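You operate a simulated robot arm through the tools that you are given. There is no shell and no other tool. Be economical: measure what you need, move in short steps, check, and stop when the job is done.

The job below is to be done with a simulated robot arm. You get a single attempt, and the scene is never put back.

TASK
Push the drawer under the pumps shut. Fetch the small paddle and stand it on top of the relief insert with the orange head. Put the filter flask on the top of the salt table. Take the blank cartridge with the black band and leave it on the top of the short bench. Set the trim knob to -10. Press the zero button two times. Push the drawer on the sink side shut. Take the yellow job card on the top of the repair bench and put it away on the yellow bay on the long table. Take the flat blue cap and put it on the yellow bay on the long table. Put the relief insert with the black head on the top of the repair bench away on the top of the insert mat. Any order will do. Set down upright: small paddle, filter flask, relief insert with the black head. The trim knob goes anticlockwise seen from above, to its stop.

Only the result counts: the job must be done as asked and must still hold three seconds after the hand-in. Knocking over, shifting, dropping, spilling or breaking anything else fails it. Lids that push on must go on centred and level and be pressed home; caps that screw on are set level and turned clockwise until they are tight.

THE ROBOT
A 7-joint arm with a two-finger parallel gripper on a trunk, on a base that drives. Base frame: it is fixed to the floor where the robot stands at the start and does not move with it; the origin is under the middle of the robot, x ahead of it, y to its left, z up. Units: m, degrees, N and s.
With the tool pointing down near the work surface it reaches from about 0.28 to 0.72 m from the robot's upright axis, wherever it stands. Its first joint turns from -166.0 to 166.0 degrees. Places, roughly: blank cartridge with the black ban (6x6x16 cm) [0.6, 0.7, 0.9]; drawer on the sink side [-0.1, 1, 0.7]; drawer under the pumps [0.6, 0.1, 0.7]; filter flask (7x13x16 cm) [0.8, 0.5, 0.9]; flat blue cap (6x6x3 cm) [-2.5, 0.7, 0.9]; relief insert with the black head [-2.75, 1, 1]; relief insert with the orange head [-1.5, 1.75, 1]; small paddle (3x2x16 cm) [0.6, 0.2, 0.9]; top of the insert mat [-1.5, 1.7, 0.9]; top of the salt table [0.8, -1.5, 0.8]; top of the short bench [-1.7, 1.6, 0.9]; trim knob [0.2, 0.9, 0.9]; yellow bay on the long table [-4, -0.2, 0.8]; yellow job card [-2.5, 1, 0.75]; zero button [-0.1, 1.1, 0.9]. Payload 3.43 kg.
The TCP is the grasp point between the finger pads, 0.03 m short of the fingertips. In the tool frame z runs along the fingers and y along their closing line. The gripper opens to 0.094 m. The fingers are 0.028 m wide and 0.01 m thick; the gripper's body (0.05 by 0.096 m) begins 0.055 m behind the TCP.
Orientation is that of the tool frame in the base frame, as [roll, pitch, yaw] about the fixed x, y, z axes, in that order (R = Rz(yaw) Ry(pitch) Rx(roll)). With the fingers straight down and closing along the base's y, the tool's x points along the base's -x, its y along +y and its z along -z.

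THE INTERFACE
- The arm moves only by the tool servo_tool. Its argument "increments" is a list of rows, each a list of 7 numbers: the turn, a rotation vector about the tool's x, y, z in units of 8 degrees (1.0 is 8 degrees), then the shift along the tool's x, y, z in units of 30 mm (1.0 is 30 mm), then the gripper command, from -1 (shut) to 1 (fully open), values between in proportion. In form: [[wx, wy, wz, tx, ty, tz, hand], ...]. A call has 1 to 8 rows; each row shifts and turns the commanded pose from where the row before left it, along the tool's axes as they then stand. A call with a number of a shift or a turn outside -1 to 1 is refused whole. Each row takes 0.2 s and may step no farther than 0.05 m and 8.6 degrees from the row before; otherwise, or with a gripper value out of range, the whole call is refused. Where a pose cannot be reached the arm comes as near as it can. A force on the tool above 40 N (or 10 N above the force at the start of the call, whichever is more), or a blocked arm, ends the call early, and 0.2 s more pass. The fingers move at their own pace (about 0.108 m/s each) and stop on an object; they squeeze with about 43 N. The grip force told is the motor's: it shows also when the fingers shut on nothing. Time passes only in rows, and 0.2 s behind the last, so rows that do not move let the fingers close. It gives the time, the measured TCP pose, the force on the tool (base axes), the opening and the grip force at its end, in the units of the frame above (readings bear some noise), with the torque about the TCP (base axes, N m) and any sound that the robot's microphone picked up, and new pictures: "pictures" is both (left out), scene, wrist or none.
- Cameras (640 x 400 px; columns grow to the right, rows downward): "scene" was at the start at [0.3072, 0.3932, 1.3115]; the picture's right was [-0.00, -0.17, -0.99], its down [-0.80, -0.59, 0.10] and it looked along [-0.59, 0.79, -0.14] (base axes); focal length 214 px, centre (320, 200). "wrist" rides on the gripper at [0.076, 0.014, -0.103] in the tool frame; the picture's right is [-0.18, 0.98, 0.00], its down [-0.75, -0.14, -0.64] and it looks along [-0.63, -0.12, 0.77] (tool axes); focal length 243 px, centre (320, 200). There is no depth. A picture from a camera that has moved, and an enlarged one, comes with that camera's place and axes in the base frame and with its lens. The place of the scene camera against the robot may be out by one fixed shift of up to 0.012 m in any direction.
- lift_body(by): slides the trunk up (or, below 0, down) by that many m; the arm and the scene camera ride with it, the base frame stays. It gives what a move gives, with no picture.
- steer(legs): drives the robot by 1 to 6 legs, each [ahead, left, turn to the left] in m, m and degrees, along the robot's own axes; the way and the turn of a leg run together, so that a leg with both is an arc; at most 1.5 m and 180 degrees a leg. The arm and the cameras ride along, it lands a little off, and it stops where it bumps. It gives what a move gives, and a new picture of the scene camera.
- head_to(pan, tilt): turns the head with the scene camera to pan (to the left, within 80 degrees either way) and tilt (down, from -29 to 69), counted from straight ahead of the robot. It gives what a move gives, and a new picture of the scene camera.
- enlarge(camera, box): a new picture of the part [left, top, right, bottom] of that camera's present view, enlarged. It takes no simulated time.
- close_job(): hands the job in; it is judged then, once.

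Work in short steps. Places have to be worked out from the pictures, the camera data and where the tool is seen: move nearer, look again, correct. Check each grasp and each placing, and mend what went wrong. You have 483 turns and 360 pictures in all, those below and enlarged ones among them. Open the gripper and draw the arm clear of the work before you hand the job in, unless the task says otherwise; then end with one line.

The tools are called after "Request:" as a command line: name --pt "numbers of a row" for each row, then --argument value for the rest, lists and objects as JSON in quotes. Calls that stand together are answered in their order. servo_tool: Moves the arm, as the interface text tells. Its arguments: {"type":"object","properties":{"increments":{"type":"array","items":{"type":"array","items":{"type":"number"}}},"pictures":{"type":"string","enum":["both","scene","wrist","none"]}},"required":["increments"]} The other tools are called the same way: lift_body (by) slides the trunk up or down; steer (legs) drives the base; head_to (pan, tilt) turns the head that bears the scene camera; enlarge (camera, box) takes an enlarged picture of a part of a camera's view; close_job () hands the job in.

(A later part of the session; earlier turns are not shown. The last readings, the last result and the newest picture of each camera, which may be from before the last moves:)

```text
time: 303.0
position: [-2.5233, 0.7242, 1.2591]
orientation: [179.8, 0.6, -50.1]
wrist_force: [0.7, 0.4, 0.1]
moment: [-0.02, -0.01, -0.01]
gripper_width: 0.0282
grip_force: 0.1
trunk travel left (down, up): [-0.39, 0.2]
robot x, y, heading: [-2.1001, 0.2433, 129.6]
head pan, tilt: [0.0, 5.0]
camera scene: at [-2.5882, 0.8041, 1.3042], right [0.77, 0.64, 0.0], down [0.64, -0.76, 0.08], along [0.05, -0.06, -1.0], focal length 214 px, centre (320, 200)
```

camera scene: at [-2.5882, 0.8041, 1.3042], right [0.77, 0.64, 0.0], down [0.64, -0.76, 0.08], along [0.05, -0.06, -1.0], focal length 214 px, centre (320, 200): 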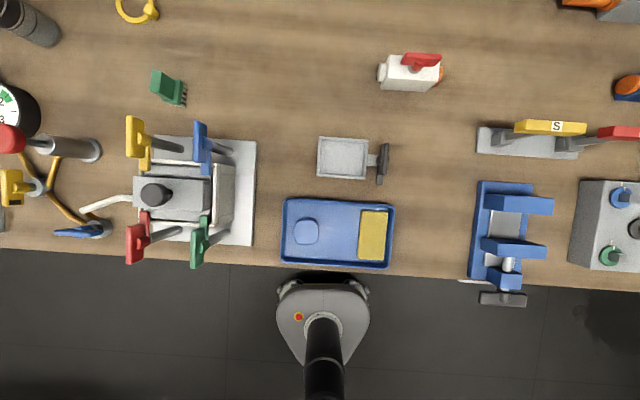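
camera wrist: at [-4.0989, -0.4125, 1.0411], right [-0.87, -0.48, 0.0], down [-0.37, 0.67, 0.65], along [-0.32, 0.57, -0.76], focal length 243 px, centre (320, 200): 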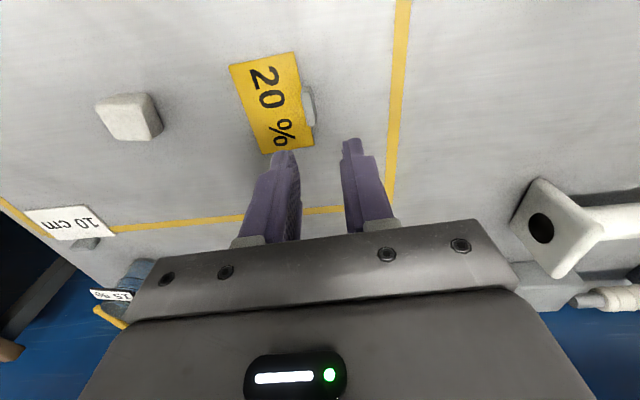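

Cap at (-2.549, 0.716) in the tray, with room front and back. I turn the hand to close along the depth direction and move above it.

Request:
servo_tool --pt "0 0 1 0 0 0 0.5" --pt "0 0 1 0 0 0 0.5" --pt "0 0 1 0 0 0 0.5" --pt "0 0 1 0 0 0 0.5" --pt "0 0 1 0 0 0 0.5" --pt "0 0 1 0 0 0 0.5" --pt "0 0 1 0 0 0 0.5" --pt "0 0 1 0 0 0 0.5" --pictures "none"

Request:
servo_tool --pt "0 0 1 0 0 0 0.7" --pt "0 0 1 0 0 0 0.7" --pt "0 0 1 0 0 0 0.7" --pt "0 0 0.36 0 0 0 0.7" --pictures "none"

Request:
lift_body --by -0.18

Request:
head_to --pan 0 --tilt 25

```text
time: 304.8
position: [-2.5229, 0.7238, 1.2595]
orientation: [179.4, 0.2, -114.1]
wrist_force: [0.2, -0.2, 0.4]
moment: [-0.01, 0.02, 0.04]
gripper_width: 0.0706
grip_force: 0.1
trunk travel left (down, up): [-0.39, 0.2]
robot x, y, heading: [-2.1004, 0.2426, 129.7]
head pan, tilt: [0.0, 5.0]
```

```text
time: 305.8
position: [-2.523, 0.7246, 1.2587]
orientation: [179.4, -0.1, -140.9]
wrist_force: [-0.2, 0.1, -0.5]
moment: [-0.01, -0.01, -0.02]
gripper_width: 0.08
grip_force: 0.0
trunk travel left (down, up): [-0.39, 0.2]
robot x, y, heading: [-2.099, 0.2405, 129.9]
head pan, tilt: [0.0, 5.0]
```

```text
time: 307.8
position: [-2.5219, 0.7239, 1.0782]
orientation: [179.3, -0.1, -140.8]
wrist_force: [0.4, 0.2, 0.7]
moment: [0.01, 0.03, -0.02]
gripper_width: 0.0801
grip_force: 0.1
trunk travel left (down, up): [-0.21, 0.38]
robot x, y, heading: [-2.0973, 0.2406, 129.8]
head pan, tilt: [0.0, 5.0]
```

```text
time: 308.7
position: [-2.5212, 0.7243, 1.0787]
orientation: [179.5, 0.0, -140.9]
wrist_force: [-0.4, -0.1, 0.9]
moment: [0.0, -0.01, 0.03]
gripper_width: 0.0797
grip_force: 0.0
trunk travel left (down, up): [-0.21, 0.38]
robot x, y, heading: [-2.0962, 0.2401, 129.8]
head pan, tilt: [0.0, 25.0]
camera scene: at [-2.4684, 0.7699, 1.1223], right [0.63, -0.78, -0.01], down [-0.7, -0.58, 0.42], along [-0.33, -0.26, -0.91], focal length 214 px, centre (320, 200)
```

scene: 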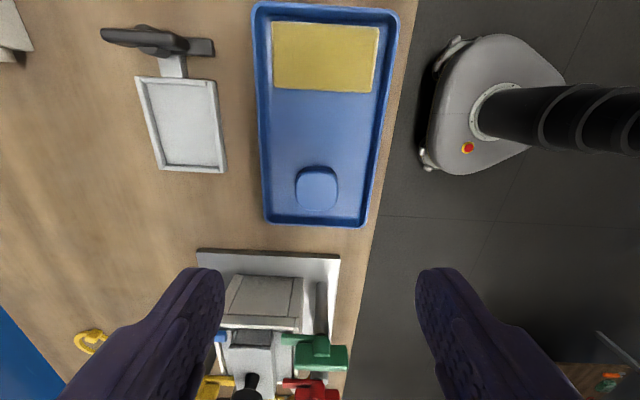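

Aligned view; I move over the cap and descend to 0.94 to check.

Request:
servo_tool --pt "0.06 0 0 0.84 0.34 0 0.7" --pt "0 0 0 0 0 1 0.7" --pt "0 0 0 0 0 1 0.7" --pt "0 0 0 0 0 1 0.7" --pt "0 0 0 0 0 1 0.7" --pt "0 0 0 0 0 0.6 0.7" --pictures "both"

```text
time: 310.1
position: [-2.5487, 0.7178, 0.9405]
orientation: [180.0, -0.1, -140.7]
wrist_force: [0.2, -0.5, 0.3]
moment: [0.01, 0.0, 0.0]
gripper_width: 0.0799
grip_force: 0.0
trunk travel left (down, up): [-0.21, 0.38]
robot x, y, heading: [-2.0997, 0.2408, 129.5]
head pan, tilt: [0.0, 25.0]
camera scene: at [-2.4953, 0.7632, 0.9839], right [0.63, -0.78, 0.0], down [-0.7, -0.57, 0.42], along [-0.33, -0.27, -0.91], focal length 214 px, centre (320, 200)
camera wrist: at [-2.617, 0.6809, 1.0428], right [-0.48, 0.88, 0.0], down [0.68, 0.37, 0.64], along [0.56, 0.31, -0.77], focal length 243 px, centre (320, 200)
```

scene: 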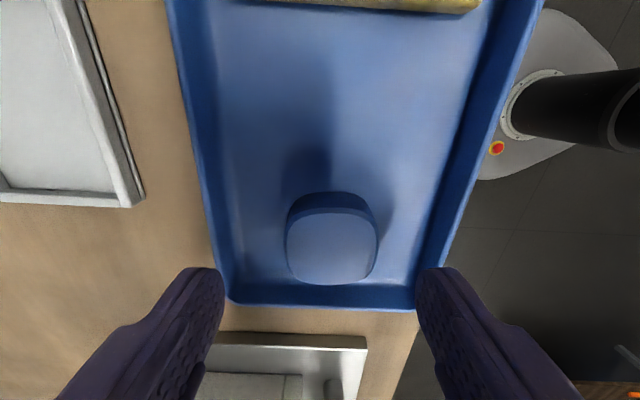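
wrist: 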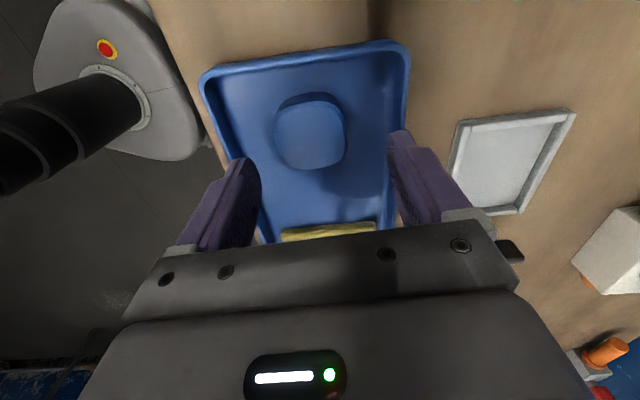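

Small centring correction, narrower opening, and I descend into the tray.

Request:
servo_tool --pt "0 0 0 -0.17 -0.17 0 0.53" --pt "0 0 0 0 0 0.6 0.53" --pt "0 0 0 0 0 0.5 0.53" --pt "0 0 0 0 0 0.25 0.53" --pictures "both"

```text
time: 311.1
position: [-2.5408, 0.7167, 0.9004]
orientation: [179.8, -0.1, -140.7]
wrist_force: [-0.2, -0.7, 1.0]
moment: [0.01, 0.0, 0.01]
gripper_width: 0.0722
grip_force: 0.1
trunk travel left (down, up): [-0.21, 0.38]
robot x, y, heading: [-2.1005, 0.2409, 129.9]
head pan, tilt: [0.0, 25.0]
camera scene: at [-2.4882, 0.7621, 0.9434], right [0.63, -0.78, 0.0], down [-0.7, -0.57, 0.42], along [-0.33, -0.27, -0.91], focal length 214 px, centre (320, 200)
camera wrist: at [-2.6099, 0.6797, 1.0024], right [-0.48, 0.88, 0.0], down [0.67, 0.37, 0.64], along [0.56, 0.31, -0.77], focal length 243 px, centre (320, 200)
```

scene: 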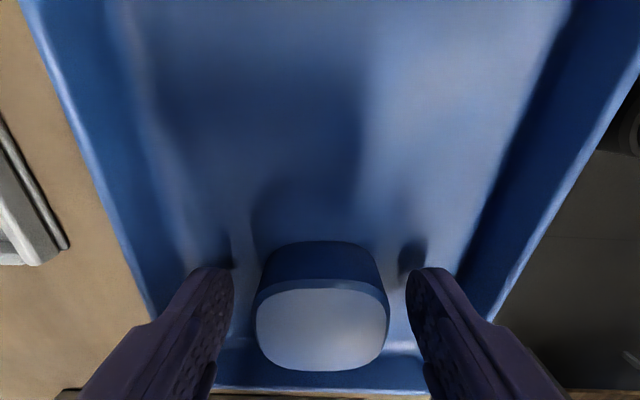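
wrist: 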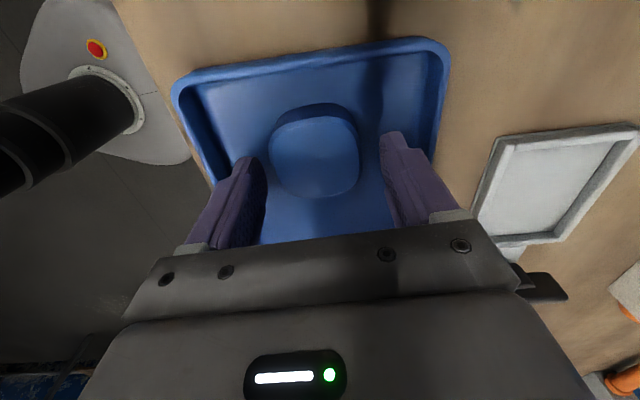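

Centred. I close on the cap and lift.

Request:
servo_tool --pt "0 0 0 0 0 0 -1" --pt "0 0 0 0 0 0 -1" --pt "0 0 0 0 0 0 -1" --pt "0 0 0 0 0 -0.5 -1" --pt "0 0 0 0 0 -1 -1" --pt "0 0 0 0 0 -1 -1" --pt "0 0 0 0 0 -1 -1" --pictures "both"

```text
time: 312.7
position: [-2.5396, 0.7156, 1.0059]
orientation: [179.9, -0.1, -140.8]
wrist_force: [-0.4, -0.8, -0.4]
moment: [-0.01, -0.02, 0.01]
gripper_width: 0.0488
grip_force: 43.2
trunk travel left (down, up): [-0.21, 0.38]
robot x, y, heading: [-2.0987, 0.246, 129.9]
head pan, tilt: [0.0, 25.0]
camera scene: at [-2.4868, 0.7609, 1.0493], right [0.63, -0.78, 0.0], down [-0.7, -0.57, 0.42], along [-0.33, -0.27, -0.91], focal length 214 px, centre (320, 200)
camera wrist: at [-2.6085, 0.6786, 1.1083], right [-0.48, 0.88, 0.0], down [0.68, 0.37, 0.64], along [0.56, 0.31, -0.77], focal length 243 px, centre (320, 200)
```

scene: 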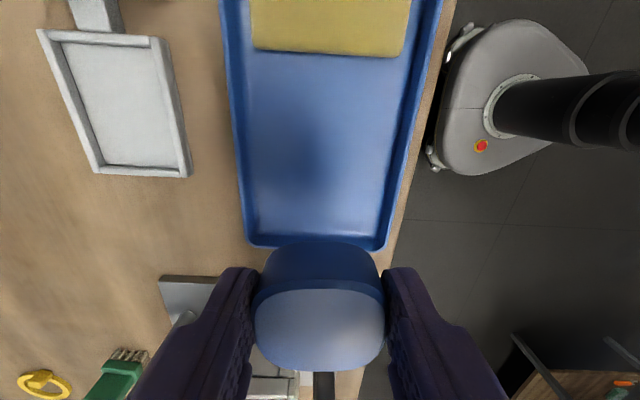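
wrist: 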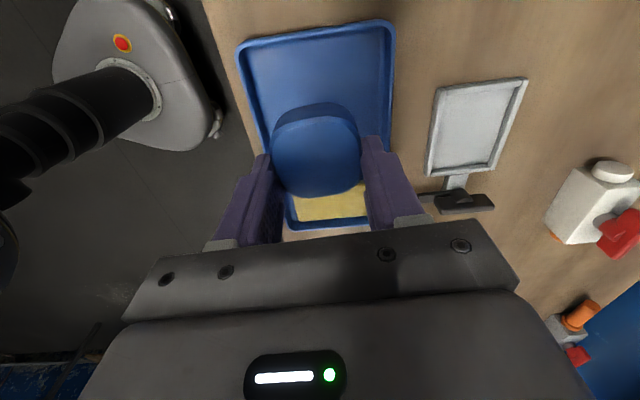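

Cap held. I raise the trunk and drive back to the yellow bay.

Request:
lift_body --by 0.25

Request:
steer --legs '[[0, 0.8, 0], [0, 0.8, 0], [0.12, 0, 0]]'

Request:
head_to --pan 0 --tilt 20

```text
time: 315.2
position: [-2.5402, 0.716, 1.2549]
orientation: [179.9, -0.1, -140.8]
wrist_force: [-0.3, 0.1, -0.1]
moment: [0.04, 0.01, 0.01]
gripper_width: 0.0487
grip_force: 43.3
trunk travel left (down, up): [-0.46, 0.13]
robot x, y, heading: [-2.0959, 0.2405, 129.8]
head pan, tilt: [0.0, 25.0]
```

```text
time: 324.1
position: [-3.8225, -0.187, 1.2545]
orientation: [179.9, -0.1, -141.2]
wrist_force: [0.8, -0.2, -0.5]
moment: [-0.03, -0.04, 0.01]
gripper_width: 0.049
grip_force: 43.1
trunk travel left (down, up): [-0.46, 0.13]
robot x, y, heading: [-3.3816, -0.6651, 129.6]
head pan, tilt: [0.0, 25.0]
camera scene: at [-3.7684, -0.1414, 1.2978], right [0.63, -0.78, 0.0], down [-0.7, -0.57, 0.42], along [-0.33, -0.27, -0.91], focal length 214 px, centre (320, 200)
```

scene: 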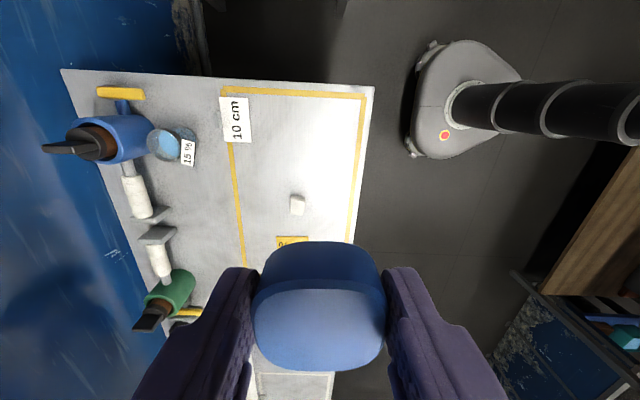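

```text
time: 324.8
position: [-3.822, -0.1888, 1.2568]
orientation: [179.9, -0.1, -141.1]
wrist_force: [0.9, 0.3, -0.5]
moment: [0.02, 0.01, 0.02]
gripper_width: 0.049
grip_force: 42.8
trunk travel left (down, up): [-0.46, 0.13]
robot x, y, heading: [-3.3815, -0.6644, 129.5]
head pan, tilt: [0.0, 20.0]
camera scene: at [-3.7607, -0.138, 1.298], right [0.63, -0.78, 0.0], down [-0.73, -0.59, 0.34], along [-0.27, -0.21, -0.94], focal length 214 px, centre (320, 200)
```

scene: 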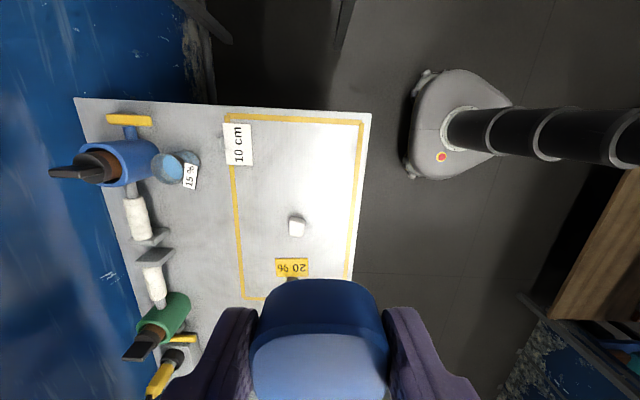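

Target spot right of the cube, (-3.855, -0.175). I move there and lower.

Request:
servo_tool --pt "0 0 0 0.28 0.53 0 -1" --pt "0 0 0 0.28 0.53 0 -1" --pictures "none"

Request:
lift_body --by -0.36

Request:
servo_tool --pt "0 0 0 0 0 0.5 -1" --pt "0 0 0 0 0 0.3 -1" --pictures "both"

```text
time: 325.4
position: [-3.8544, -0.1746, 1.2554]
orientation: [179.9, -0.1, -141.2]
wrist_force: [-0.5, -1.3, 0.1]
moment: [-0.01, 0.01, -0.02]
gripper_width: 0.0482
grip_force: 42.5
trunk travel left (down, up): [-0.46, 0.13]
robot x, y, heading: [-3.3837, -0.665, 129.3]
head pan, tilt: [0.0, 20.0]
```

```text
time: 328.9
position: [-3.8541, -0.1729, 0.8963]
orientation: [179.8, -0.1, -141.1]
wrist_force: [0.2, 0.5, -0.4]
moment: [-0.01, -0.02, 0.01]
gripper_width: 0.0491
grip_force: 43.2
trunk travel left (down, up): [-0.1, 0.49]
robot x, y, heading: [-3.3818, -0.6677, 129.4]
head pan, tilt: [0.0, 20.0]
```

```text
time: 329.5
position: [-3.8552, -0.1748, 0.8724]
orientation: [179.8, -0.1, -141.2]
wrist_force: [0.7, 0.3, -0.4]
moment: [-0.02, 0.02, 0.0]
gripper_width: 0.0488
grip_force: 42.5
trunk travel left (down, up): [-0.1, 0.49]
robot x, y, heading: [-3.3819, -0.6673, 129.3]
head pan, tilt: [0.0, 20.0]
camera scene: at [-3.7946, -0.1239, 0.915], right [0.63, -0.78, 0.0], down [-0.73, -0.59, 0.34], along [-0.27, -0.21, -0.94], focal length 214 px, centre (320, 200)
camera wrist: at [-3.923, -0.2108, 0.9751], right [-0.47, 0.88, 0.0], down [0.68, 0.36, 0.64], along [0.56, 0.3, -0.77], focal length 243 px, centre (320, 200)
```

scene: 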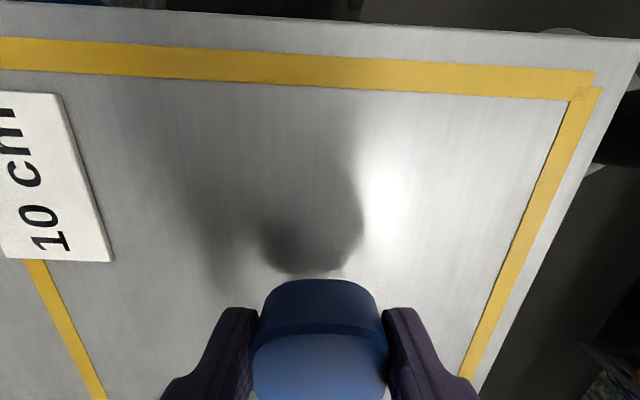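
wrist: 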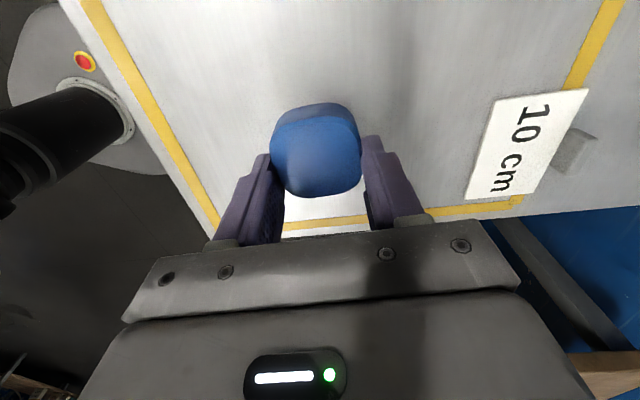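

Well inside the bay. I lower to contact.

Request:
servo_tool --pt "0 0 0 0 0 0.4 -1" --pt "0 0 0 0 0 0.3 -1" --pt "0 0 0 0 0 0.12 -1" --pt "0 0 0 0 0 0.12 -1" --pictures "none"

Request:
servo_tool --pt "0 0 0 0 0 0.12 -1" --pt "0 0 0 0 0 0.12 -1" --pictures "wrist"

```text
time: 330.5
position: [-3.8542, -0.1754, 0.8443]
orientation: [179.9, -0.1, -141.1]
wrist_force: [-0.6, 0.2, -0.7]
moment: [-0.02, -0.01, 0.01]
gripper_width: 0.0488
grip_force: 42.6
trunk travel left (down, up): [-0.1, 0.49]
robot x, y, heading: [-3.3818, -0.6625, 129.5]
head pan, tilt: [0.0, 20.0]
```

```text
time: 331.1
position: [-3.854, -0.1739, 0.8366]
orientation: [180.0, -0.1, -141.2]
wrist_force: [0.5, -0.1, -0.3]
moment: [0.01, -0.01, -0.04]
gripper_width: 0.0489
grip_force: 43.5
trunk travel left (down, up): [-0.1, 0.49]
robot x, y, heading: [-3.3818, -0.6658, 129.5]
head pan, tilt: [0.0, 20.0]
camera wrist: at [-3.9227, -0.2101, 0.9397], right [-0.47, 0.88, 0.0], down [0.68, 0.36, 0.64], along [0.56, 0.3, -0.77], focal length 243 px, centre (320, 200)
```

wrist: 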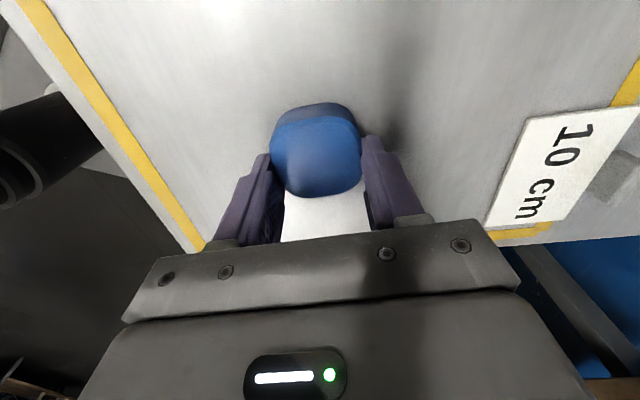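

Request:
servo_tool --pt "0 0 0 0 0 0.1 -1" --pt "0 0 0 0 0 0.1 -1" --pt "0 0 0 0 0 0.1 -1" --pictures "none"

```text
time: 331.9
position: [-3.8561, -0.1714, 0.8353]
orientation: [179.2, -0.2, -141.2]
wrist_force: [0.2, 0.4, 17.0]
moment: [-0.09, -0.28, -0.04]
gripper_width: 0.0486
grip_force: 42.6
trunk travel left (down, up): [-0.1, 0.49]
robot x, y, heading: [-3.3801, -0.6655, 129.4]
head pan, tilt: [0.0, 20.0]
stopped in row 3: the force on the tool passed its limit at 42 N (the readings are from after the stop); the commanded pose is now the measured one
```

Contact made. I release and rise.

Request:
servo_tool --pt "0 0 0 0 0 0 0.4" --pt "0 0 0 0 0 0 0.4" --pt "0 0 0 0 0 -0.5 0.4" --pt "0 0 0 0 0 -1 0.4" --pt "0 0 0 0 0 -1 0.4" --pt "0 0 0 0 0 -1 0.4" --pictures "wrist"

Request:
lift_body --by 0.35

Request:
head_to --pan 0 --tilt 20

```text
time: 333.3
position: [-3.8538, -0.1692, 0.9391]
orientation: [179.5, -0.1, -141.2]
wrist_force: [-0.2, 0.5, -0.9]
moment: [0.03, 0.01, -0.02]
gripper_width: 0.0657
grip_force: 0.2
trunk travel left (down, up): [-0.1, 0.49]
robot x, y, heading: [-3.3786, -0.6613, 129.4]
head pan, tilt: [0.0, 20.0]
camera wrist: at [-3.923, -0.2076, 1.0408], right [-0.47, 0.88, 0.01], down [0.68, 0.36, 0.64], along [0.56, 0.31, -0.77], focal length 243 px, centre (320, 200)
```

wrist: 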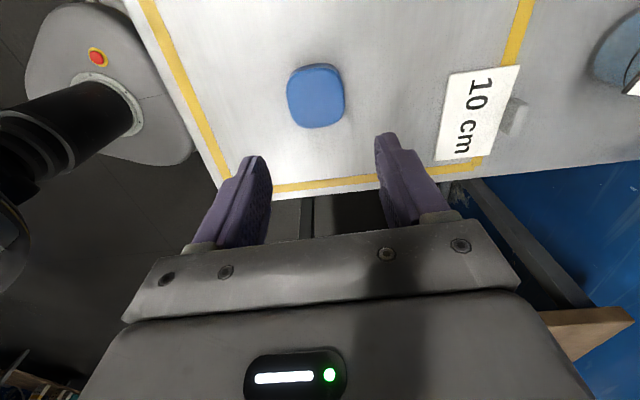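

```text
time: 336.7
position: [-3.8552, -0.171, 1.2878]
orientation: [179.5, -0.2, -141.2]
wrist_force: [-0.8, 0.5, 0.2]
moment: [0.0, -0.03, 0.03]
gripper_width: 0.0658
grip_force: 0.1
trunk travel left (down, up): [-0.45, 0.14]
robot x, y, heading: [-3.3801, -0.6633, 129.4]
head pan, tilt: [0.0, 20.0]
```

```text
time: 337.3
position: [-3.8555, -0.1705, 1.2876]
orientation: [179.5, -0.2, -141.2]
wrist_force: [1.1, 0.7, 0.2]
moment: [-0.01, -0.02, 0.0]
gripper_width: 0.0659
grip_force: 0.0
trunk travel left (down, up): [-0.45, 0.14]
robot x, y, heading: [-3.3832, -0.663, 129.3]
head pan, tilt: [0.0, 20.0]
camera scene: at [-3.7951, -0.1206, 1.3301], right [0.63, -0.78, -0.01], down [-0.73, -0.59, 0.35], along [-0.27, -0.21, -0.94], focal length 214 px, centre (320, 200)
```

scene: 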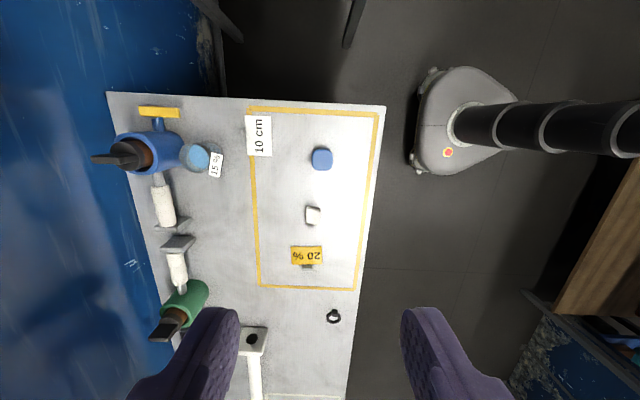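

Card and cap both lie inside the yellow bay. Remaining: paddle and flask. I drive back along the aisle towards the lab bench.

Request:
steer --legs '[[-0.2, 0, 0], [0, -1.4, 0], [0, -1.4, 0], [-1.0, 0, 0]]'

Request:
servo_tool --pt "0 0 -1 0 0 0 0" --pt "0 0 -1 0 0 0 0" --pt "0 0 -1 0 0 0 0" --pt "0 0 -1 0 0 0 0" --pt "0 0 -1 0 0 0 0" --pt "0 0 -1 0 0 0 0" --pt "0 0 -1 0 0 0 0" --pt "0 0 -1 0 0 0 0" --pictures "none"

Request:
servo_tool --pt "0.06 0 -1 0 0 0 0" --pt "0 0 -1 0 0 0 0" --pt "0 0 -1 0 0 0 0" --pictures "none"

```text
time: 356.8
position: [-0.9716, 0.7496, 1.287]
orientation: [179.5, -0.2, -137.7]
wrist_force: [-0.5, -0.4, -0.2]
moment: [0.01, 0.0, -0.01]
gripper_width: 0.0659
grip_force: 0.1
trunk travel left (down, up): [-0.45, 0.14]
robot x, y, heading: [-0.4675, 0.2873, 132.6]
head pan, tilt: [0.0, 20.0]
camera scene: at [-0.9151, 0.8035, 1.3304], right [0.67, -0.74, -0.01], down [-0.69, -0.63, 0.35], along [-0.26, -0.23, -0.94], focal length 214 px, centre (320, 200)
```

scene: 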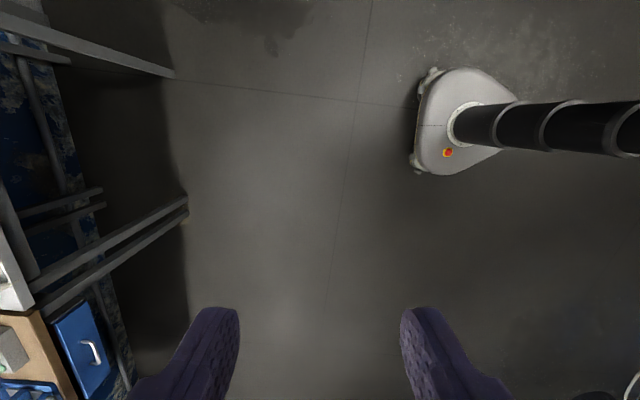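

```text
time: 358.6
position: [-0.9727, 0.7504, 1.2881]
orientation: [179.7, 0.4, -73.5]
wrist_force: [0.5, 0.2, -0.8]
moment: [0.02, 0.01, 0.03]
gripper_width: 0.0471
grip_force: 0.1
trunk travel left (down, up): [-0.45, 0.14]
robot x, y, heading: [-0.4717, 0.2886, 132.8]
head pan, tilt: [0.0, 20.0]
```

```text
time: 359.4
position: [-0.9733, 0.75, 1.2866]
orientation: [-179.8, 0.3, -49.5]
wrist_force: [0.1, 0.5, -0.7]
moment: [-0.04, 0.0, 0.01]
gripper_width: 0.047
grip_force: 0.1
trunk travel left (down, up): [-0.45, 0.14]
robot x, y, heading: [-0.4639, 0.2875, 133.0]
head pan, tilt: [0.0, 20.0]
```

I turn to face the lab bench and go to the paddle cup.

Request:
steer --legs '[[0, 0, -97], [0, -0.68, 0], [0.2, 0, 0]]'

Request:
head_to --pan 0 --tilt 0

```text
time: 368.6
position: [0.616, 0.2814, 1.2864]
orientation: [-179.8, 0.3, -147.1]
wrist_force: [0.9, 0.5, -1.2]
moment: [-0.02, -0.02, 0.01]
gripper_width: 0.047
grip_force: 0.1
trunk travel left (down, up): [-0.45, 0.14]
robot x, y, heading: [0.0925, -0.163, 35.3]
head pan, tilt: [0.0, 20.0]
camera scene: at [0.6807, 0.3251, 1.33], right [0.54, -0.84, 0.0], down [-0.79, -0.51, 0.34], along [-0.28, -0.19, -0.94], focal length 214 px, centre (320, 200)
```

scene: 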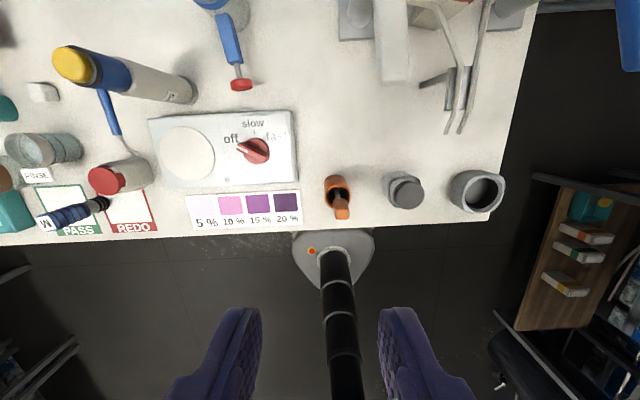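

```text
time: 369.4
position: [0.6161, 0.2813, 1.2878]
orientation: [-179.8, 0.3, -147.0]
wrist_force: [0.1, -0.2, -0.4]
moment: [0.04, -0.03, 0.01]
gripper_width: 0.0467
grip_force: 0.0
trunk travel left (down, up): [-0.45, 0.14]
robot x, y, heading: [0.0909, -0.1606, 35.9]
head pan, tilt: [0.0, 0.0]
camera scene: at [0.7067, 0.3419, 1.3341], right [0.54, -0.84, 0.0], down [-0.84, -0.54, -0.01], along [0.01, 0.0, -1.0], focal length 214 px, centre (320, 200)
```

scene: 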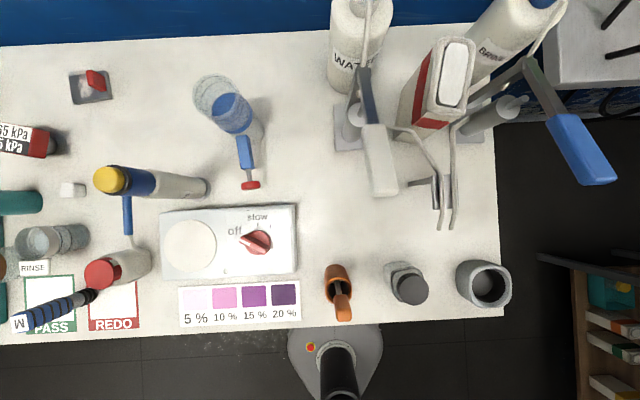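

The paddle leans in its orange cup near (0.59, 0.22). I lower the trunk, shift over it and look closely with both cameras.

Request:
servo_tool --pt "0 0 0 0.75 0 0 0.3" --pt "0 0 0 0.75 0 0 0.3" --pictures "none"

Request:
lift_body --by -0.12

Request:
servo_tool --pt "0 0 0 0 0 0 0.3" --pictures "both"

```text
time: 370.0
position: [0.5766, 0.2573, 1.2871]
orientation: [-179.9, 0.4, -147.2]
wrist_force: [0.9, -1.0, -0.4]
moment: [0.0, -0.04, 0.03]
gripper_width: 0.0612
grip_force: 0.0
trunk travel left (down, up): [-0.45, 0.14]
robot x, y, heading: [0.0884, -0.1621, 35.5]
head pan, tilt: [0.0, 0.0]
```

```text
time: 371.5
position: [0.5766, 0.2569, 1.1671]
orientation: [-179.8, 0.4, -147.2]
wrist_force: [0.4, 0.7, 0.2]
moment: [-0.01, 0.0, 0.02]
gripper_width: 0.0609
grip_force: 0.0
trunk travel left (down, up): [-0.33, 0.26]
robot x, y, heading: [0.0936, -0.1606, 35.5]
head pan, tilt: [0.0, 0.0]
```

```text
time: 371.9
position: [0.5778, 0.2565, 1.1674]
orientation: [-179.8, 0.3, -147.1]
wrist_force: [-0.1, 0.1, -0.5]
moment: [0.01, -0.03, 0.0]
gripper_width: 0.061
grip_force: 0.1
trunk travel left (down, up): [-0.33, 0.26]
robot x, y, heading: [0.091, -0.1614, 35.5]
head pan, tilt: [0.0, 0.0]
camera scene: at [0.669, 0.3183, 1.2133], right [0.54, -0.84, 0.0], down [-0.84, -0.54, -0.01], along [0.01, 0.0, -1.0], focal length 214 px, centre (320, 200)
camera wrist: at [0.5046, 0.2279, 1.2687], right [-0.38, 0.93, 0.0], down [0.7, 0.29, 0.65], along [0.6, 0.24, -0.76], focal length 243 px, centre (320, 200)
```

scene: 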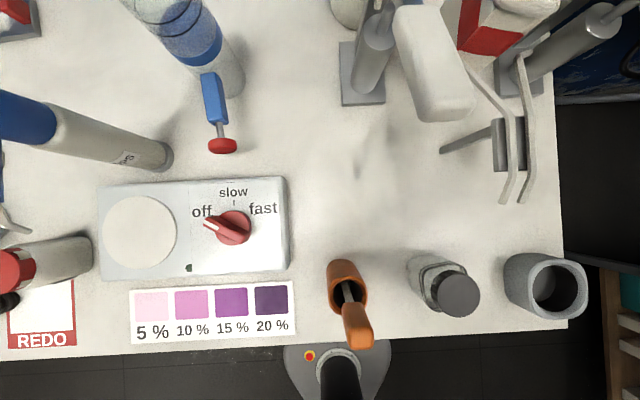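
wrist: 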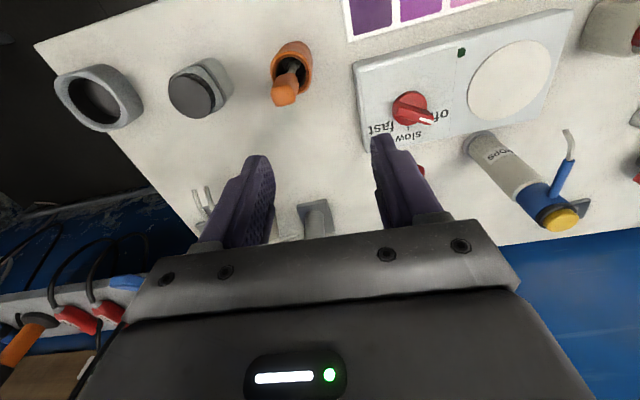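

Request:
enlarge --camera "scene" --box '[290, 240, 418, 360]'

Request:
enlarge --camera "wrist" --box '[240, 20, 350, 120]'

```text
3.33 times, centred on (354, 300) of scene
camera zoom: at [0.669, 0.3183, 1.2133], right [0.54, -0.84, 0.0], down [-0.84, -0.54, -0.01], along [0.01, 0.0, -1.0], focal length 715 px, centre (207, -133)
```

zoom: 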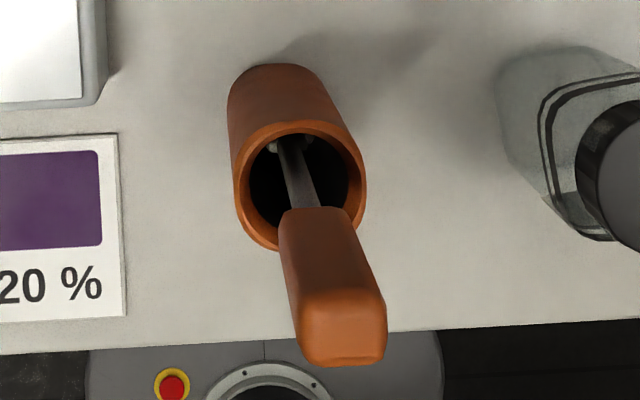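

```text
4.00 times, centred on (295, 70) of wrist
camera zoom: at [0.5046, 0.2279, 1.2687], right [-0.38, 0.93, 0.0], down [0.7, 0.29, 0.65], along [0.6, 0.24, -0.76], focal length 970 px, centre (420, 720)
```

zoom: 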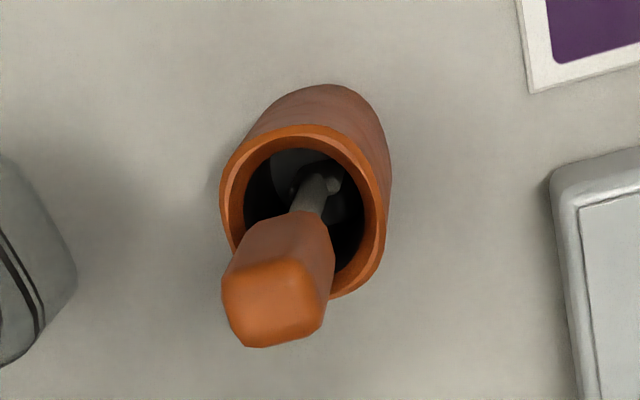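

The paddle stands vertical: top centre triangulates to (0.5885, 0.2225, 1.025). I align over it and descend to grip the orange handle.

Request:
servo_tool --pt "0 0.04 -0.35 0.16 -0.58 0 0.1" --pt "0 0 -0.3 0.16 -0.58 0 0.1" --pt "0 0 0 0 0 1 0.1" --pt "0 0 0 0 0 1 0.1" --pt "0 0 0 0 0 1 0.1" --pictures "none"

Request:
head_to --pan 0 --tilt 25

```text
time: 373.1
position: [0.5907, 0.2229, 1.0769]
orientation: [-179.8, 0.1, -142.0]
wrist_force: [0.4, -0.6, -0.7]
moment: [0.0, -0.01, -0.02]
gripper_width: 0.0518
grip_force: 0.1
trunk travel left (down, up): [-0.33, 0.26]
robot x, y, heading: [0.0896, -0.1547, 35.9]
head pan, tilt: [0.0, 0.0]
```

```text
time: 374.0
position: [0.5901, 0.2229, 1.0762]
orientation: [-179.8, 0.1, -142.0]
wrist_force: [0.2, 0.3, 0.6]
moment: [-0.01, 0.01, 0.01]
gripper_width: 0.0518
grip_force: 0.1
trunk travel left (down, up): [-0.33, 0.26]
robot x, y, heading: [0.0921, -0.1569, 35.6]
head pan, tilt: [0.0, 25.0]
camera scene: at [0.644, 0.2675, 1.1202], right [0.62, -0.79, 0.0], down [-0.71, -0.56, 0.42], along [-0.33, -0.26, -0.91], focal length 214 px, centre (320, 200)
```

scene: 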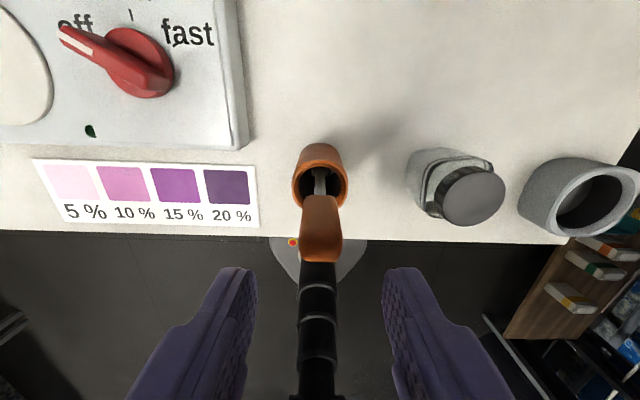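

Aligned. I descend and grip.

Request:
servo_tool --pt "0 0 0 0 0 1 0.1" --pt "0 0 0 0 0 1 0.1" --pt "0 0 0 0 0 0.37 0.1" --pt "0 0 0 0 0 0 -1" --pt "0 0 0 0 0 0 -1" --pt "0 0 0 0 0 0 -1" --pictures "both"

```text
time: 375.4
position: [0.5876, 0.2237, 1.0048]
orientation: [-179.9, 0.1, -141.9]
wrist_force: [-0.4, 0.5, -1.0]
moment: [0.0, 0.02, -0.01]
gripper_width: 0.0265
grip_force: 42.7
trunk travel left (down, up): [-0.33, 0.26]
robot x, y, heading: [0.0905, -0.1622, 35.4]
head pan, tilt: [0.0, 25.0]
camera scene: at [0.644, 0.267, 1.0488], right [0.62, -0.79, 0.0], down [-0.71, -0.56, 0.42], along [-0.33, -0.26, -0.91], focal length 214 px, centre (320, 200)
camera wrist: at [0.5204, 0.1872, 1.1074], right [-0.46, 0.89, 0.0], down [0.68, 0.36, 0.64], along [0.57, 0.29, -0.77], focal length 243 px, centre (320, 200)
```

scene: 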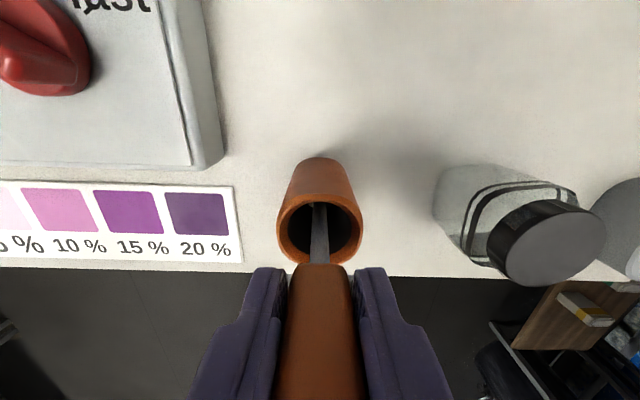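
wrist: 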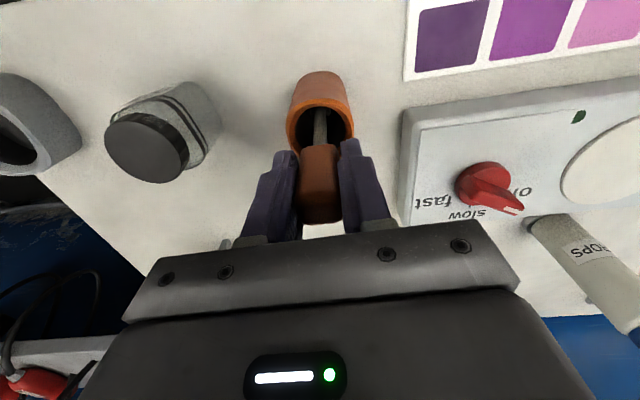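

Gripped (2.65 cm). I pull it straight up out of the cup.

Request:
servo_tool --pt "0 0 0 0 0 -0.7 -1" --pt "0 0 0 0 0 -0.9 -1" --pt "0 0 0 0 0 -0.9 -1" --pt "0 0 0 0 0 -0.9 -1" --pt "0 0 0 0 0 -0.9 -1" --pictures "both"

```text
time: 376.6
position: [0.5896, 0.2249, 1.1345]
orientation: [-179.7, 0.1, -142.0]
wrist_force: [-0.2, -0.5, -0.5]
moment: [0.03, 0.0, -0.01]
gripper_width: 0.0266
grip_force: 43.5
trunk travel left (down, up): [-0.33, 0.26]
robot x, y, heading: [0.0932, -0.1598, 35.6]
head pan, tilt: [0.0, 25.0]
camera scene: at [0.6438, 0.2686, 1.1791], right [0.62, -0.79, 0.0], down [-0.71, -0.56, 0.42], along [-0.33, -0.26, -0.91], focal length 214 px, centre (320, 200)
camera wrist: at [0.5202, 0.1889, 1.2376], right [-0.46, 0.89, 0.0], down [0.68, 0.36, 0.64], along [0.57, 0.29, -0.77], focal length 243 px, centre (320, 200)
```

scene: 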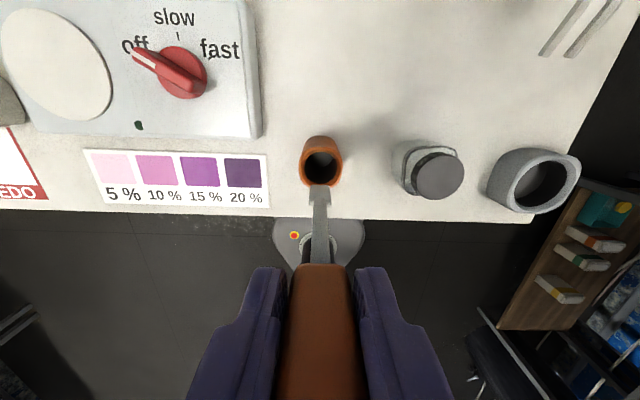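
wrist: 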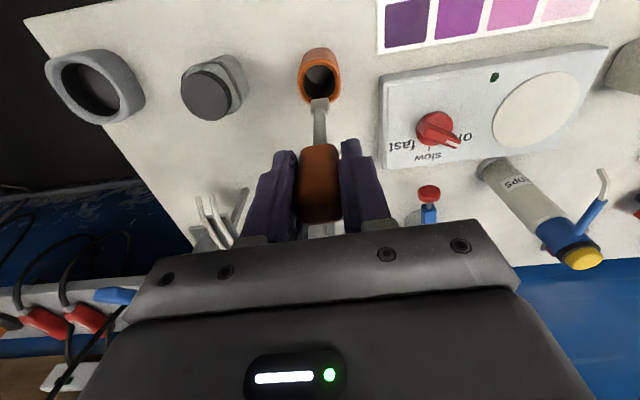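

Request:
enlarge --camera "scene" --box '[270, 120, 370, 280]'

Request:
enlarge --camera "wrist" --box '[270, 30, 370, 170]'

Request:
lift_body --by 0.12

```text
2.50 times, centred on (320, 200) of scene
camera zoom: at [0.6438, 0.2686, 1.1791], right [0.62, -0.79, 0.0], down [-0.71, -0.56, 0.42], along [-0.33, -0.26, -0.91], focal length 536 px, centre (320, 200)
```

zoom: 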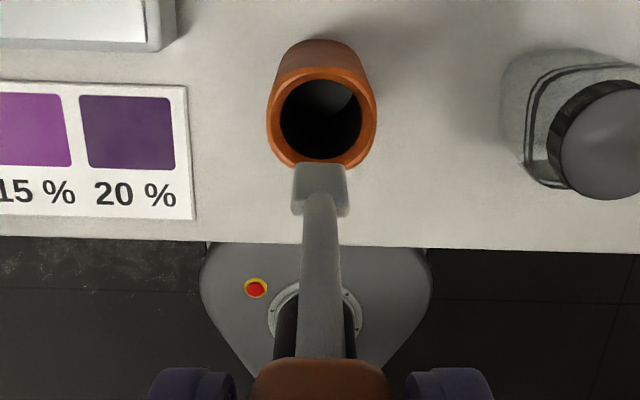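

```text
2.86 times, centred on (320, 100) of wrist
camera zoom: at [0.5202, 0.1889, 1.2376], right [-0.46, 0.89, 0.0], down [0.68, 0.36, 0.64], along [0.57, 0.29, -0.77], focal length 693 px, centre (320, 486)
```

zoom: 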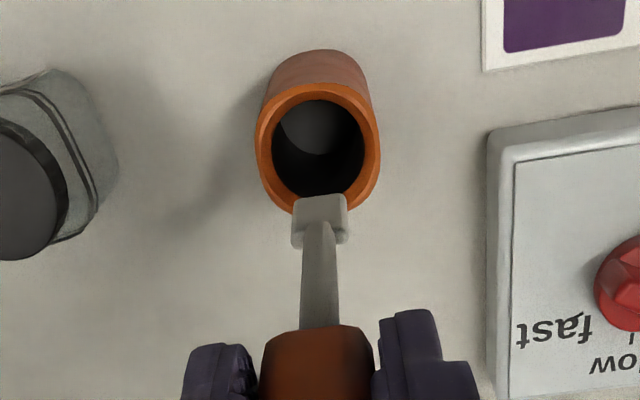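

```text
time: 378.1
position: [0.5906, 0.224, 1.2548]
orientation: [-179.8, 0.0, -141.9]
wrist_force: [-0.4, -0.7, -0.3]
moment: [-0.03, 0.0, -0.02]
gripper_width: 0.0268
grip_force: 43.6
trunk travel left (down, up): [-0.45, 0.14]
robot x, y, heading: [0.0901, -0.1582, 35.4]
head pan, tilt: [0.0, 25.0]
```

The paddle has a small foot block; it is hanging vertical. I back off, turn, and drive towards the short bench.

Request:
steer --legs '[[-0.5, 0, 0], [0, 0, 94], [1.35, 0, 0]]'

```text
time: 391.4
position: [-1.6486, 1.0169, 1.2545]
orientation: [-179.8, -0.1, -45.8]
wrist_force: [-0.1, 0.6, 0.0]
moment: [0.02, 0.02, -0.02]
gripper_width: 0.0253
grip_force: 43.1
trunk travel left (down, up): [-0.45, 0.14]
robot x, y, heading: [-1.2136, 0.5598, 131.7]
head pan, tilt: [0.0, 25.0]
camera scene: at [-1.6979, 1.0677, 1.2984], right [0.72, 0.7, 0.0], down [0.63, -0.65, 0.42], along [0.3, -0.3, -0.91], focal length 214 px, centre (320, 200)
```

scene: 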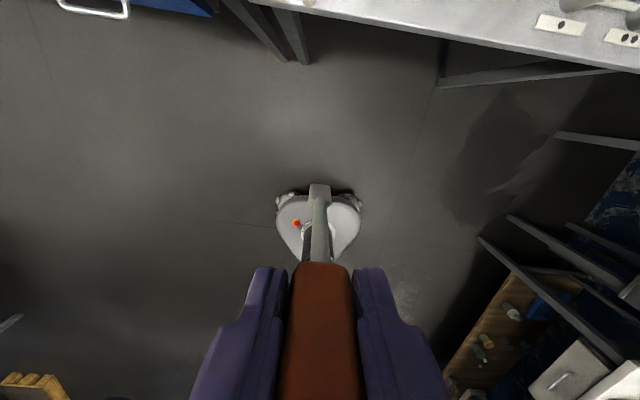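

I move right 0.56 m and forward to face the orange insert.

Request:
steer --legs '[[0, -0.56, -2], [0.3, 0, 0]]'

Request:
head_to --pan 0 --tilt 5

```text
time: 396.3
position: [-1.392, 1.6324, 1.2525]
orientation: [-179.8, -0.2, -47.8]
wrist_force: [0.9, 0.0, -0.5]
moment: [0.0, -0.03, -0.02]
gripper_width: 0.0253
grip_force: 42.7
trunk travel left (down, up): [-0.45, 0.14]
robot x, y, heading: [-0.9741, 1.1623, 129.6]
head pan, tilt: [0.0, 25.0]
camera scene: at [-1.4386, 1.6855, 1.2979], right [0.74, 0.67, 0.0], down [0.61, -0.67, 0.42], along [0.29, -0.31, -0.91], focal length 214 px, centre (320, 200)
```

scene: 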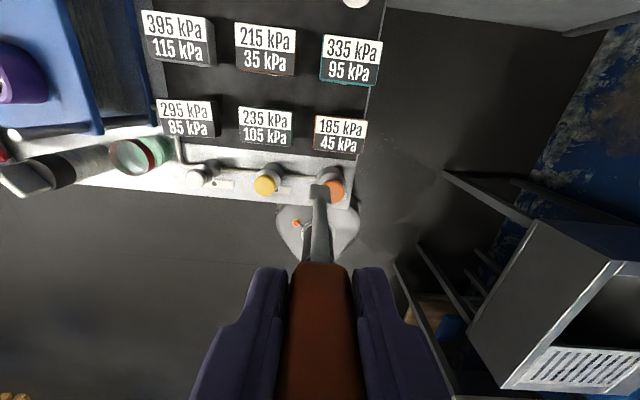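

```text
time: 397.2
position: [-1.3903, 1.6318, 1.2552]
orientation: [-179.8, -0.1, -47.8]
wrist_force: [0.8, -0.2, -0.5]
moment: [0.01, 0.02, -0.01]
gripper_width: 0.0256
grip_force: 42.9
trunk travel left (down, up): [-0.45, 0.14]
robot x, y, heading: [-0.9718, 1.1622, 129.7]
head pan, tilt: [0.0, 5.0]
camera scene: at [-1.4598, 1.7087, 1.2988], right [0.74, 0.67, 0.0], down [0.67, -0.74, 0.09], along [0.06, -0.06, -1.0], focal length 214 px, centre (320, 200)
```

scene: 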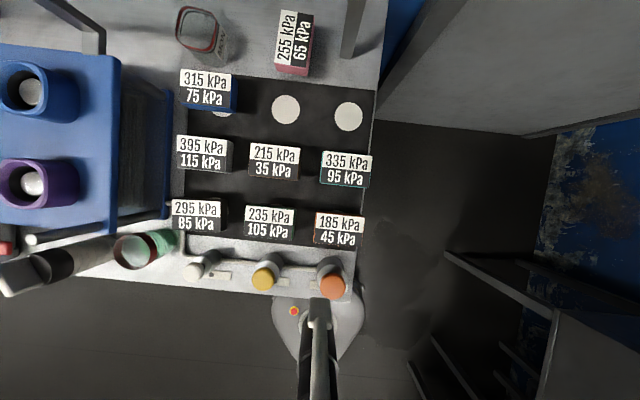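

Orange insert top centre: (-1.378, 1.671), z ≈ 0.927. I move over it and lower to 1.10.

Request:
servo_tool --pt "0 0 0 -0.34 -0.59 0 -1" --pt "0 0 0 -0.34 -0.59 0 -1" --pictures "none"

Request:
lift_body --by -0.15

Request:
head_to --pan 0 --tilt 25

Request:
servo_tool --pt "0 0 0 0 0 0 -1" --pictures "wrist"

```text
time: 397.8
position: [-1.3761, 1.6701, 1.2549]
orientation: [-179.7, 0.0, -47.9]
wrist_force: [-0.7, 0.8, -0.6]
moment: [-0.02, 0.03, 0.0]
gripper_width: 0.0254
grip_force: 42.9
trunk travel left (down, up): [-0.45, 0.14]
robot x, y, heading: [-0.9694, 1.1613, 129.7]
head pan, tilt: [0.0, 5.0]
```

```text
time: 399.5
position: [-1.3772, 1.6702, 1.1056]
orientation: [-179.8, -0.1, -47.8]
wrist_force: [0.5, -0.2, -1.0]
moment: [0.01, 0.02, -0.02]
gripper_width: 0.0251
grip_force: 43.3
trunk travel left (down, up): [-0.3, 0.29]
robot x, y, heading: [-0.9704, 1.1606, 129.4]
head pan, tilt: [0.0, 5.0]
```

```text
time: 400.3
position: [-1.3769, 1.6704, 1.106]
orientation: [-179.8, 0.1, -47.8]
wrist_force: [-0.6, 0.1, 0.8]
moment: [0.03, 0.01, -0.02]
gripper_width: 0.0248
grip_force: 43.3
trunk travel left (down, up): [-0.3, 0.29]
robot x, y, heading: [-0.9735, 1.1614, 129.9]
head pan, tilt: [0.0, 25.0]
camera scene: at [-1.425, 1.7232, 1.1491], right [0.74, 0.67, 0.0], down [0.61, -0.67, 0.42], along [0.29, -0.31, -0.91], focal length 214 px, centre (320, 200)
```

scene: 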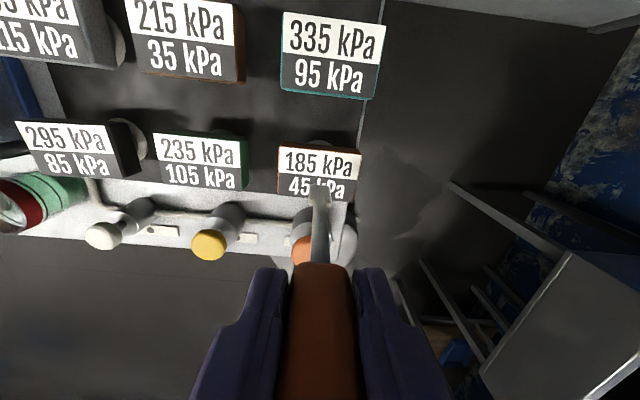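

```text
time: 400.7
position: [-1.3788, 1.6698, 1.1057]
orientation: [-179.8, 0.1, -47.8]
wrist_force: [0.1, -0.8, -0.3]
moment: [-0.02, 0.0, 0.0]
gripper_width: 0.0252
grip_force: 43.0
trunk travel left (down, up): [-0.3, 0.29]
robot x, y, heading: [-0.9711, 1.1601, 129.5]
head pan, tilt: [0.0, 25.0]
camera wrist: at [-1.3376, 1.604, 1.2077], right [-0.85, -0.52, 0.0], down [-0.4, 0.65, 0.64], along [-0.33, 0.55, -0.77], focal length 243 px, centre (320, 200)
```

wrist: 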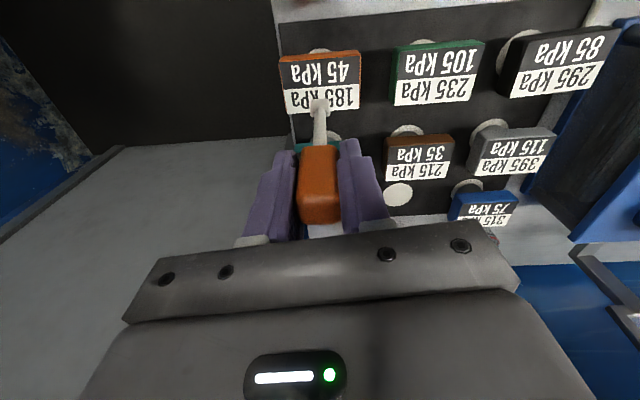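

Request:
enlarge --camera "scene" --box '[260, 130, 380, 290]'

Request:
enlarge --camera "wrist" --box '[250, 40, 390, 230]'

```text
2.50 times, centred on (320, 210) of scene
camera zoom: at [-1.4249, 1.7231, 1.1491], right [0.74, 0.67, 0.0], down [0.61, -0.67, 0.42], along [0.29, -0.31, -0.91], focal length 536 px, centre (320, 175)
```

zoom: 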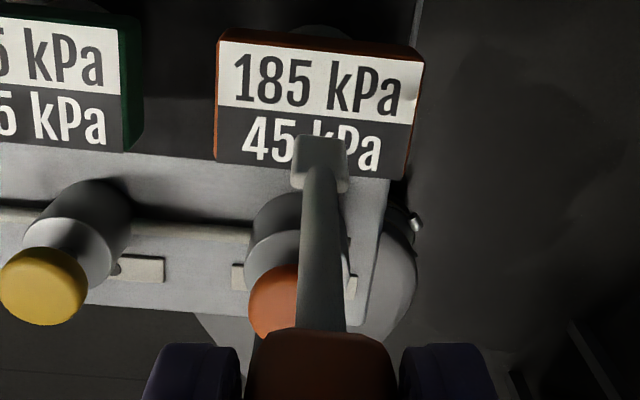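

```text
2.11 times, centred on (320, 135) of wrist
camera zoom: at [-1.3376, 1.604, 1.2077], right [-0.85, -0.52, 0.0], down [-0.4, 0.65, 0.64], along [-0.33, 0.55, -0.77], focal length 511 px, centre (320, 337)
```

zoom: 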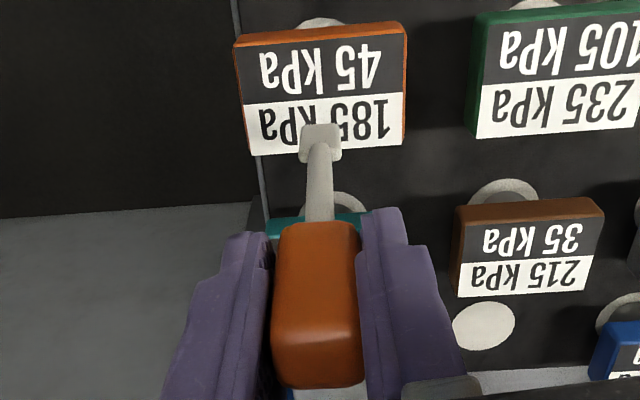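

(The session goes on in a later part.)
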